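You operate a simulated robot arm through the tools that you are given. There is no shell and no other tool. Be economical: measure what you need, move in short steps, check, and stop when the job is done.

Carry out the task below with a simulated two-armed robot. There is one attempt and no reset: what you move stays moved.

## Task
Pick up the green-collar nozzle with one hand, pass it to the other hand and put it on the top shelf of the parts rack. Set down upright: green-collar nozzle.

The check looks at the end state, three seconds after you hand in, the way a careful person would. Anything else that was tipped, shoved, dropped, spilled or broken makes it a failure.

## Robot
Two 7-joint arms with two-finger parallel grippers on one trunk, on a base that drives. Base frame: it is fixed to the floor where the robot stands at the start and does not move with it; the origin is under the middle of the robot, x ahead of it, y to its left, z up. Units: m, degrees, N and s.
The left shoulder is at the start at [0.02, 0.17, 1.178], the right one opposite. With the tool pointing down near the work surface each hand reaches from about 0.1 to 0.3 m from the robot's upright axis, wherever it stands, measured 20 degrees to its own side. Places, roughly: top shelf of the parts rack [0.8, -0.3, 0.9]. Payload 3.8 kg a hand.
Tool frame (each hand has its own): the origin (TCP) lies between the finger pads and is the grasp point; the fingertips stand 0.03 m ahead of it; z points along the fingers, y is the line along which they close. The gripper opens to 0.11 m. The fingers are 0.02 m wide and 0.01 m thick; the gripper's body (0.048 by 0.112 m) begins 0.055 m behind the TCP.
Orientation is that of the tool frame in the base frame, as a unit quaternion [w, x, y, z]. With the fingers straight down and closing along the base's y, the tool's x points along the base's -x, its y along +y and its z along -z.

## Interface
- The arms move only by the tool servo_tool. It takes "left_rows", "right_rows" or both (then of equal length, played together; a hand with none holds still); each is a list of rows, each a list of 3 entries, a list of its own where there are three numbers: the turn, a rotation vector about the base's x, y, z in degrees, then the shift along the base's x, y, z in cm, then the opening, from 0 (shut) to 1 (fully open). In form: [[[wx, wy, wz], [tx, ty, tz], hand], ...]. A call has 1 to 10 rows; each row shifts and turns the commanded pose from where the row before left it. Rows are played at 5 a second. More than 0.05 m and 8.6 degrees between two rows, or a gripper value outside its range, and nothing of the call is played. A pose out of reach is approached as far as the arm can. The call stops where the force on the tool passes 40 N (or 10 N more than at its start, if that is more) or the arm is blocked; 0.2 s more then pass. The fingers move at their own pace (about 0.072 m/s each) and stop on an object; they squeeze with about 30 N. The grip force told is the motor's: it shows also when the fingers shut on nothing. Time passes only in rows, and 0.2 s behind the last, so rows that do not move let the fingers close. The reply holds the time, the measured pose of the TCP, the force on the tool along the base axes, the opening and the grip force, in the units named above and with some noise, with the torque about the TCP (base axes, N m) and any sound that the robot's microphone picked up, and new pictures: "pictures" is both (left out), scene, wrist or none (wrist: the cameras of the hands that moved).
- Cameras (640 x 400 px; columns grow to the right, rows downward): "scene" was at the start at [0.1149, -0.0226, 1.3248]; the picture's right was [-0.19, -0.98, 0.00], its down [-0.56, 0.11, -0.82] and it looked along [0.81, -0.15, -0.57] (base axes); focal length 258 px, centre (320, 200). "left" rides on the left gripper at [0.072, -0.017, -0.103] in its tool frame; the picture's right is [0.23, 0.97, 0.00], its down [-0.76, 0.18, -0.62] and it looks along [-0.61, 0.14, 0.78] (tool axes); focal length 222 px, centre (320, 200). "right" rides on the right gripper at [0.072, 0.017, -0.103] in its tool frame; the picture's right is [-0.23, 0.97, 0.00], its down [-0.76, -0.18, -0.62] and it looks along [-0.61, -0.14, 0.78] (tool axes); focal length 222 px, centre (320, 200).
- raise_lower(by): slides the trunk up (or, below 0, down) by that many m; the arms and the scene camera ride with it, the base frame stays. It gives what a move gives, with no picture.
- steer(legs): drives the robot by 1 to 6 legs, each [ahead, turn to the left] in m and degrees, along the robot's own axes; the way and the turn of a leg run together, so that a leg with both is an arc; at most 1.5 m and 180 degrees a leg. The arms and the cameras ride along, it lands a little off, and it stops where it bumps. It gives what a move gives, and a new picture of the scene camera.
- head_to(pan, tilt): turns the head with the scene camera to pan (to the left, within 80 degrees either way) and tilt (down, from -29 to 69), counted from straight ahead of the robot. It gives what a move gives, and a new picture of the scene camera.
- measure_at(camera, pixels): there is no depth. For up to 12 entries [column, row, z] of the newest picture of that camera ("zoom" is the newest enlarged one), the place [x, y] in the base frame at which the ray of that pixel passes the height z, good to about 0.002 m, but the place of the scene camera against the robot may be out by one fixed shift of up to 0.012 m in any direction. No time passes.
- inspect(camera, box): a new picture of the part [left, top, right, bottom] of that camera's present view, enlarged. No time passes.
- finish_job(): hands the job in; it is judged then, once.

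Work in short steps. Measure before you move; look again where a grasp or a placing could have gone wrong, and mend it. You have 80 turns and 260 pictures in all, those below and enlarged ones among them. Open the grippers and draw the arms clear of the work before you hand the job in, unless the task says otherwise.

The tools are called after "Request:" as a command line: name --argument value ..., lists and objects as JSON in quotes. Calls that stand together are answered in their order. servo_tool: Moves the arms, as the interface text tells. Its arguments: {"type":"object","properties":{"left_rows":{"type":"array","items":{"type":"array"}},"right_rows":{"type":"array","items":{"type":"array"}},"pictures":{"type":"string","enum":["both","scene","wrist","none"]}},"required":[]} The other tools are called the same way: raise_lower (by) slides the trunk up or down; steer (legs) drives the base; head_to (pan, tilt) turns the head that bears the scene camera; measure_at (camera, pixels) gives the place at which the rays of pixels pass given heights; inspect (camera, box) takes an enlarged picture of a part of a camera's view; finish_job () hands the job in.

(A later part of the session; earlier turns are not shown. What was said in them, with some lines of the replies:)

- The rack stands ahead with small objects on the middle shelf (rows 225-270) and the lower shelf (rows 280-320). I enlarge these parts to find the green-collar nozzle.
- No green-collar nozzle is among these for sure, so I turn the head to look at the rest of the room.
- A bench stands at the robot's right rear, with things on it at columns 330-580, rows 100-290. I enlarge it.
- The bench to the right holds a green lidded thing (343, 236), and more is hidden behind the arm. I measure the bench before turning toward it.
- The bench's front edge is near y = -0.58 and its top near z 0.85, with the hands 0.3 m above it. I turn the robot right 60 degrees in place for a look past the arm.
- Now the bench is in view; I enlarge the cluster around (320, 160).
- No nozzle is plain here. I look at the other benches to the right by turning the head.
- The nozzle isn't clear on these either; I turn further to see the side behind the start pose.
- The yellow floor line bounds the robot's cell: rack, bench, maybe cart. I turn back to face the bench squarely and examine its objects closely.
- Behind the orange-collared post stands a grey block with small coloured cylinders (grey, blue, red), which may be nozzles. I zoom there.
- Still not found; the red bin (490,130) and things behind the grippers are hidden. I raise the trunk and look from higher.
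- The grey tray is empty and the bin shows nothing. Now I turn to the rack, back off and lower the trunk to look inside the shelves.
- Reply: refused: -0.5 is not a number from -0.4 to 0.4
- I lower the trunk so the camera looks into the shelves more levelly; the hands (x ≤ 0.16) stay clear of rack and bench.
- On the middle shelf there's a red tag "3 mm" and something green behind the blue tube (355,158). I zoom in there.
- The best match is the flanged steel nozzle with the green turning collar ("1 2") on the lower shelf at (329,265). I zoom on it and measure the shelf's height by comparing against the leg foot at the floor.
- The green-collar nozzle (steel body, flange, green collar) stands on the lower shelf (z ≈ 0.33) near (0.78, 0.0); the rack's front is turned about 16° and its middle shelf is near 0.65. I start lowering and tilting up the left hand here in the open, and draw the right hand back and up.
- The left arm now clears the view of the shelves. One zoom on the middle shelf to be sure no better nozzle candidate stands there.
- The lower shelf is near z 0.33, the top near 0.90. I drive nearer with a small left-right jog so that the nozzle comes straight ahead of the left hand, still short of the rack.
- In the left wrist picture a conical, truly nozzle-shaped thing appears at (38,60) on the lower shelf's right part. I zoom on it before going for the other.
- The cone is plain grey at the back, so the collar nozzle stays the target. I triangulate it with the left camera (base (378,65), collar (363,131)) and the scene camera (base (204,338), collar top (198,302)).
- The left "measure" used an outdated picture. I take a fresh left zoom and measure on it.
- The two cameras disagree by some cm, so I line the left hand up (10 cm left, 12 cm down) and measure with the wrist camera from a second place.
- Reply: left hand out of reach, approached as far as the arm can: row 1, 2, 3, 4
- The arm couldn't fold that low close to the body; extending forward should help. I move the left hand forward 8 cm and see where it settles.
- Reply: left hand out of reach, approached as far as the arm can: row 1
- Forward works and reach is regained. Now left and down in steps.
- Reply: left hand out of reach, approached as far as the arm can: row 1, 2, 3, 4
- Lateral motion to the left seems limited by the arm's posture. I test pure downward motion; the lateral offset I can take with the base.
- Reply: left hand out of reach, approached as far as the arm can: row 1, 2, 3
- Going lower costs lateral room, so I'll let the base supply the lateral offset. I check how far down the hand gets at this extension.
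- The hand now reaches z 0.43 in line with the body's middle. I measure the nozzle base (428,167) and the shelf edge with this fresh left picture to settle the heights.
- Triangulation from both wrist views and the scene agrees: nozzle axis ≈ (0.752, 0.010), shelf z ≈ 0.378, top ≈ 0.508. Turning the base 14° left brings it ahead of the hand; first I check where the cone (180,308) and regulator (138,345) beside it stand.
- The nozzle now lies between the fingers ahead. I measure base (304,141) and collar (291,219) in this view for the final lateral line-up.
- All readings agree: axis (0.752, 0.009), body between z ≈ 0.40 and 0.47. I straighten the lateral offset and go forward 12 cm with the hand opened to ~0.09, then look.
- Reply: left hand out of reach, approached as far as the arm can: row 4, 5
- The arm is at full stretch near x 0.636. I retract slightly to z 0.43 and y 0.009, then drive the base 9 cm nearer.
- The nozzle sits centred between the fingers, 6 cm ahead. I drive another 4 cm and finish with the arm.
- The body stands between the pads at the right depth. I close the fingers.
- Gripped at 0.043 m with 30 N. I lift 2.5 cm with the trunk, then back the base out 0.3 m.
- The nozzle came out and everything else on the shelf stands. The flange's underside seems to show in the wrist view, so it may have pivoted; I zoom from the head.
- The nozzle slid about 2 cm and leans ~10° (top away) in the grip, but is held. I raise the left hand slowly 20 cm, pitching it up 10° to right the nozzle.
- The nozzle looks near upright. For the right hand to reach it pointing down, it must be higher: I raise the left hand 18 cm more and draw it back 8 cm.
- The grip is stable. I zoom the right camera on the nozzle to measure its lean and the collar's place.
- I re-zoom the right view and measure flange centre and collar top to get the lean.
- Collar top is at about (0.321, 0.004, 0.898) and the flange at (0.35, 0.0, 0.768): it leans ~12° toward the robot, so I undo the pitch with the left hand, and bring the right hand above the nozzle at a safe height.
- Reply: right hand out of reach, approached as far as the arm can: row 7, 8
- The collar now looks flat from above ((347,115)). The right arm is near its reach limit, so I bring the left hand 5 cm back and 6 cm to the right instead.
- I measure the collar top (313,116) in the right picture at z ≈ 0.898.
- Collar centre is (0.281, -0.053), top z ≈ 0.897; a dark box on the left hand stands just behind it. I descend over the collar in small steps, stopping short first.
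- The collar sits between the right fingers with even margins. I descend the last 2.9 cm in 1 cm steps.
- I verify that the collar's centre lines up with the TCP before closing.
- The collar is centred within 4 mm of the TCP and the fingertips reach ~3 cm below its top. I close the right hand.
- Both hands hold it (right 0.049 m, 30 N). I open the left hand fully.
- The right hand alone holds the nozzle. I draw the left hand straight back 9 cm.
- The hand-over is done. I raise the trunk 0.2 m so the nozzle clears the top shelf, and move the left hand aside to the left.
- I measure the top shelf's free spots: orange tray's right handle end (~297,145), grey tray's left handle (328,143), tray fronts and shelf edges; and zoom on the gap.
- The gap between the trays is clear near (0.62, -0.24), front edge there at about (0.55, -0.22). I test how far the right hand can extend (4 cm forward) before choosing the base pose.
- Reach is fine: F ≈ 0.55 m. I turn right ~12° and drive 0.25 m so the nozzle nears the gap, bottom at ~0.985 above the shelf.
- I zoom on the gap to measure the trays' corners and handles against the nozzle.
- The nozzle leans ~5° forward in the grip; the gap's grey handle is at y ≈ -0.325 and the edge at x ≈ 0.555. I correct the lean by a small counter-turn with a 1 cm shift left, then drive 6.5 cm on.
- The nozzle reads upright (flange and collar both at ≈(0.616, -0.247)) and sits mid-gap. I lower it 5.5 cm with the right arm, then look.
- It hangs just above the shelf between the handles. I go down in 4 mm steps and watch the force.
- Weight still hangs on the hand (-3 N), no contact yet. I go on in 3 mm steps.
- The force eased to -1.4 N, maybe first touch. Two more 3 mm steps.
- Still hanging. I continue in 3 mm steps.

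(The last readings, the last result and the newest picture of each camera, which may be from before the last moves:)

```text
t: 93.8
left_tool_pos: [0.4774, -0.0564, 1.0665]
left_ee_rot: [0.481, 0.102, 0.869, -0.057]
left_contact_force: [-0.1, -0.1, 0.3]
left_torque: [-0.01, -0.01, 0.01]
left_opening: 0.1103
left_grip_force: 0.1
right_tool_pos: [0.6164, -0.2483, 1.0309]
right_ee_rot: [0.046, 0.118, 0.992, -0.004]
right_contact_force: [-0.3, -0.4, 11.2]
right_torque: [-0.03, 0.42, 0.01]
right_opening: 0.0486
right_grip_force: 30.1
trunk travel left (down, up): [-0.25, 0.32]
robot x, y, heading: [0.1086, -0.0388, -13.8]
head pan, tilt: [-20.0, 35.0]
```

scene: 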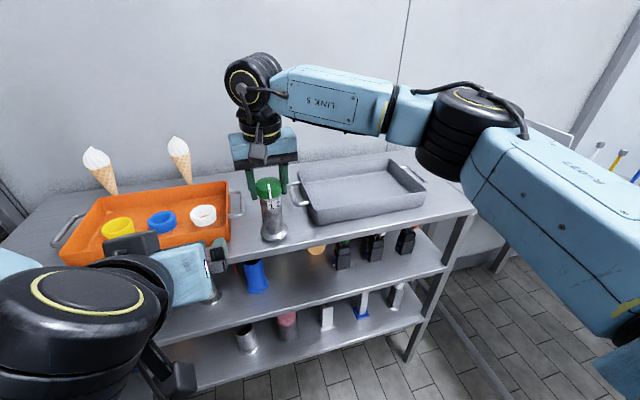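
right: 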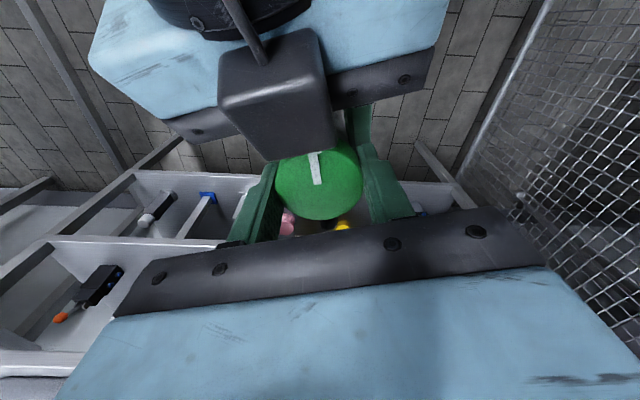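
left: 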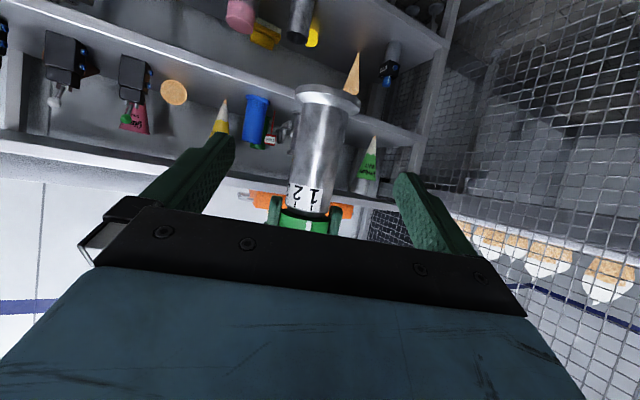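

Contact: +11 N at z 1.031. I ease up 1 mm and check how it stands before opening.

Request:
servo_tool --right_rows '[[[0, 0, 0], [0, 0, 0.15], 0], [[0, 0, 0], [0, 0, 0], 0]]' --pictures "both"

Request:
inspect --camera "scene" --box '[200, 150, 350, 260]'

```text
t: 94.4
left_tool_pos: [0.4775, -0.0563, 1.0668]
left_ee_rot: [0.481, 0.101, 0.869, -0.056]
left_contact_force: [0.1, -0.5, -0.2]
left_torque: [-0.03, -0.02, -0.03]
left_opening: 0.1099
left_grip_force: 0.1
right_tool_pos: [0.6171, -0.2488, 1.0299]
right_ee_rot: [0.044, 0.119, 0.992, -0.006]
right_contact_force: [2.1, -1.7, 8.6]
right_torque: [-0.16, 0.02, -0.01]
right_opening: 0.0487
right_grip_force: 30.0
trunk travel left (down, up): [-0.25, 0.32]
robot x, y, heading: [0.107, -0.0408, -13.5]
head pan, tilt: [-20.0, 35.0]
```

scene: 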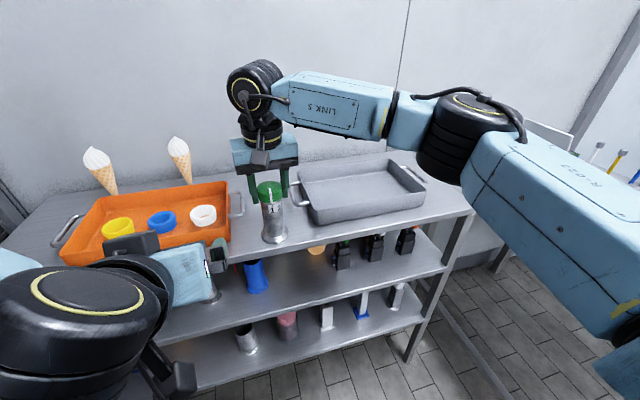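
right: 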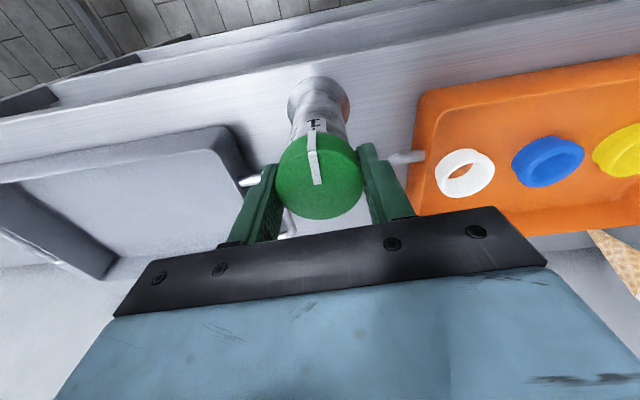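

```text
3.64 times, centred on (275, 205) of scene
```

zoom: 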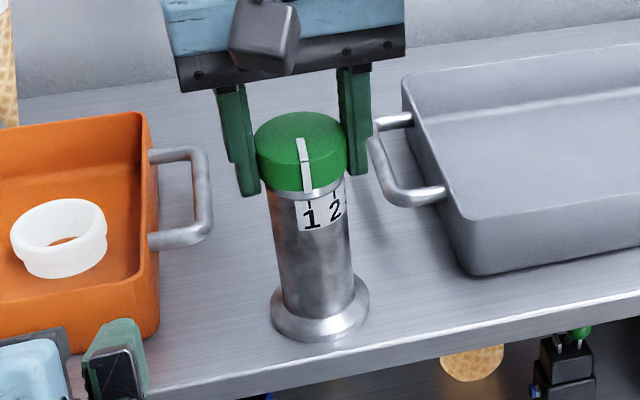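

It stands flat on the shelf between the handles. I open the right hand gradually to ~0.08 m, fingertips being above the tray handles.

Request:
servo_tool --right_rows '[[[0, 0, 0], [0, 0, 0], 0.48], [[0, 0, 0], [0, 0, 0], 0.52], [[0, 0, 0], [0, 0, 0], 0.6], [[0, 0, 0], [0, 0, 0], 0.75], [[0, 0, 0], [0, 0, 0], 0.75]]' --pictures "both"

```text
t: 95.6
left_tool_pos: [0.4784, -0.056, 1.066]
left_ee_rot: [0.481, 0.102, 0.869, -0.057]
left_contact_force: [0.1, -0.2, -0.3]
left_torque: [0.01, 0.0, -0.01]
left_opening: 0.11
left_grip_force: 0.0
right_tool_pos: [0.6165, -0.2491, 1.0296]
right_ee_rot: [0.043, 0.118, 0.992, -0.005]
right_contact_force: [0.5, 0.4, -0.1]
right_torque: [-0.02, -0.02, 0.0]
right_opening: 0.0824
right_grip_force: 0.1
trunk travel left (down, up): [-0.25, 0.32]
robot x, y, heading: [0.1084, -0.0428, -13.3]
head pan, tilt: [-20.0, 35.0]
```

scene: 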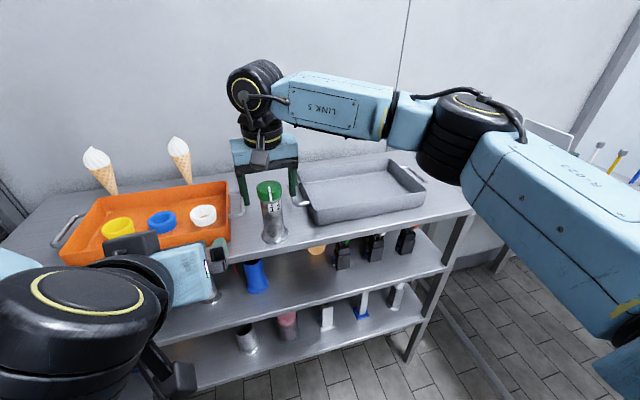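
right: 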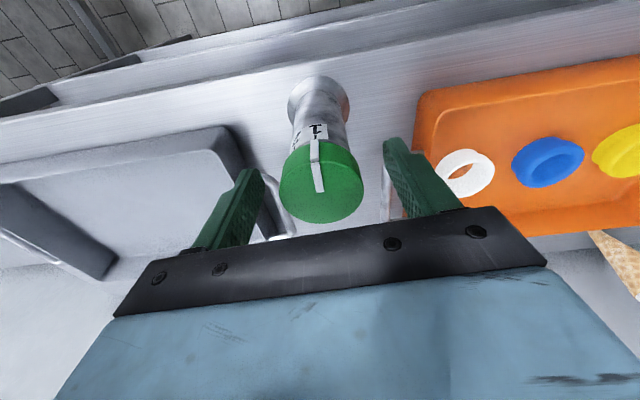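

The nozzle stands free. I lift the right hand straight up 12 cm in steps.

Request:
servo_tool --right_rows '[[[0, 0, 0], [0, 0, 1], 0.75], [[0, 0, 0], [0, 0, 1.5], 0.75], [[0, 0, 0], [0, 0, 2], 0.75], [[0, 0, 0], [0, 0, 2.5], 0.75], [[0, 0, 0], [0, 0, 2.5], 0.75], [[0, 0, 0], [0, 0, 2.5], 1]]' --pictures "scene"

Request:
steer --legs '[[-0.3, 0]]'

Request:
inspect --camera "scene" --box '[180, 110, 480, 290]'

```text
t: 97.0
left_tool_pos: [0.4784, -0.0558, 1.0668]
left_ee_rot: [0.48, 0.102, 0.869, -0.058]
left_contact_force: [-0.6, 0.4, -1.1]
left_torque: [-0.01, 0.02, -0.02]
left_opening: 0.1101
left_grip_force: 0.0
right_tool_pos: [0.6164, -0.2476, 1.1509]
right_ee_rot: [0.043, 0.118, 0.992, -0.004]
right_contact_force: [0.2, -0.3, -0.1]
right_torque: [-0.01, 0.0, 0.02]
right_opening: 0.1099
right_grip_force: 0.1
trunk travel left (down, up): [-0.25, 0.32]
robot x, y, heading: [0.107, -0.0355, -13.4]
head pan, tilt: [-20.0, 35.0]
```

scene: 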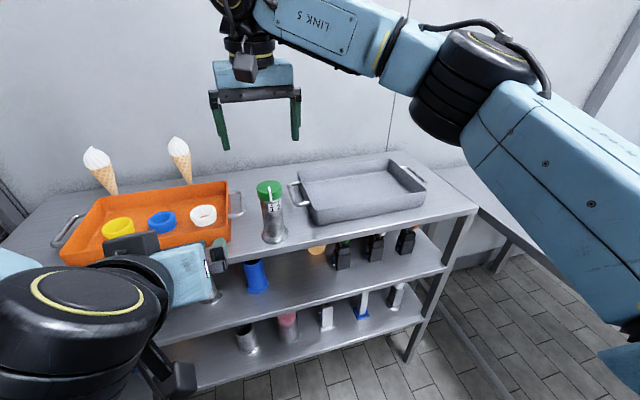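

```text
t: 99.0
left_tool_pos: [0.1923, 0.0105, 1.0674]
left_ee_rot: [0.48, 0.105, 0.869, -0.058]
left_contact_force: [-0.6, -0.9, 0.4]
left_torque: [-0.02, 0.0, -0.01]
left_opening: 0.1102
left_grip_force: 0.0
right_tool_pos: [0.3296, -0.1814, 1.1503]
right_ee_rot: [0.044, 0.123, 0.991, -0.005]
right_contact_force: [0.1, -1.1, 0.9]
right_torque: [0.03, -0.03, -0.01]
right_opening: 0.1101
right_grip_force: 0.1
trunk travel left (down, up): [-0.25, 0.32]
robot x, y, heading: [-0.1781, 0.0274, -13.9]
head pan, tilt: [-20.0, 35.0]
```

scene: 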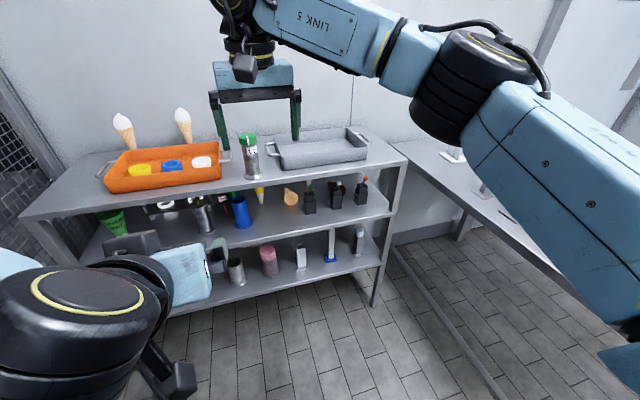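

```text
2.13 times, centred on (330, 200) of scene
```

zoom: 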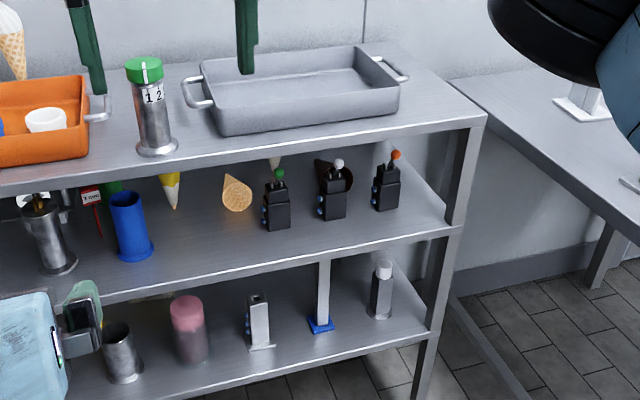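

The nozzle stands upright on the top shelf between the trays, everything else is in place, and both hands are open and clear. I hand in.

Request:
finish_job

```text
The job is handed in.
```

The green-collar nozzle is standing upright on the top shelf of the parts rack, between the two trays. I picked it up with the left hand, passed it to the right hand and set it down with that. In the last pictures nothing else looked tipped or moved, and both hands are open and clear.

Nothing was labelled as a nozzle, so I chose the flanged steel piece with the green "1 2" collar from the lower shelf as the best match.
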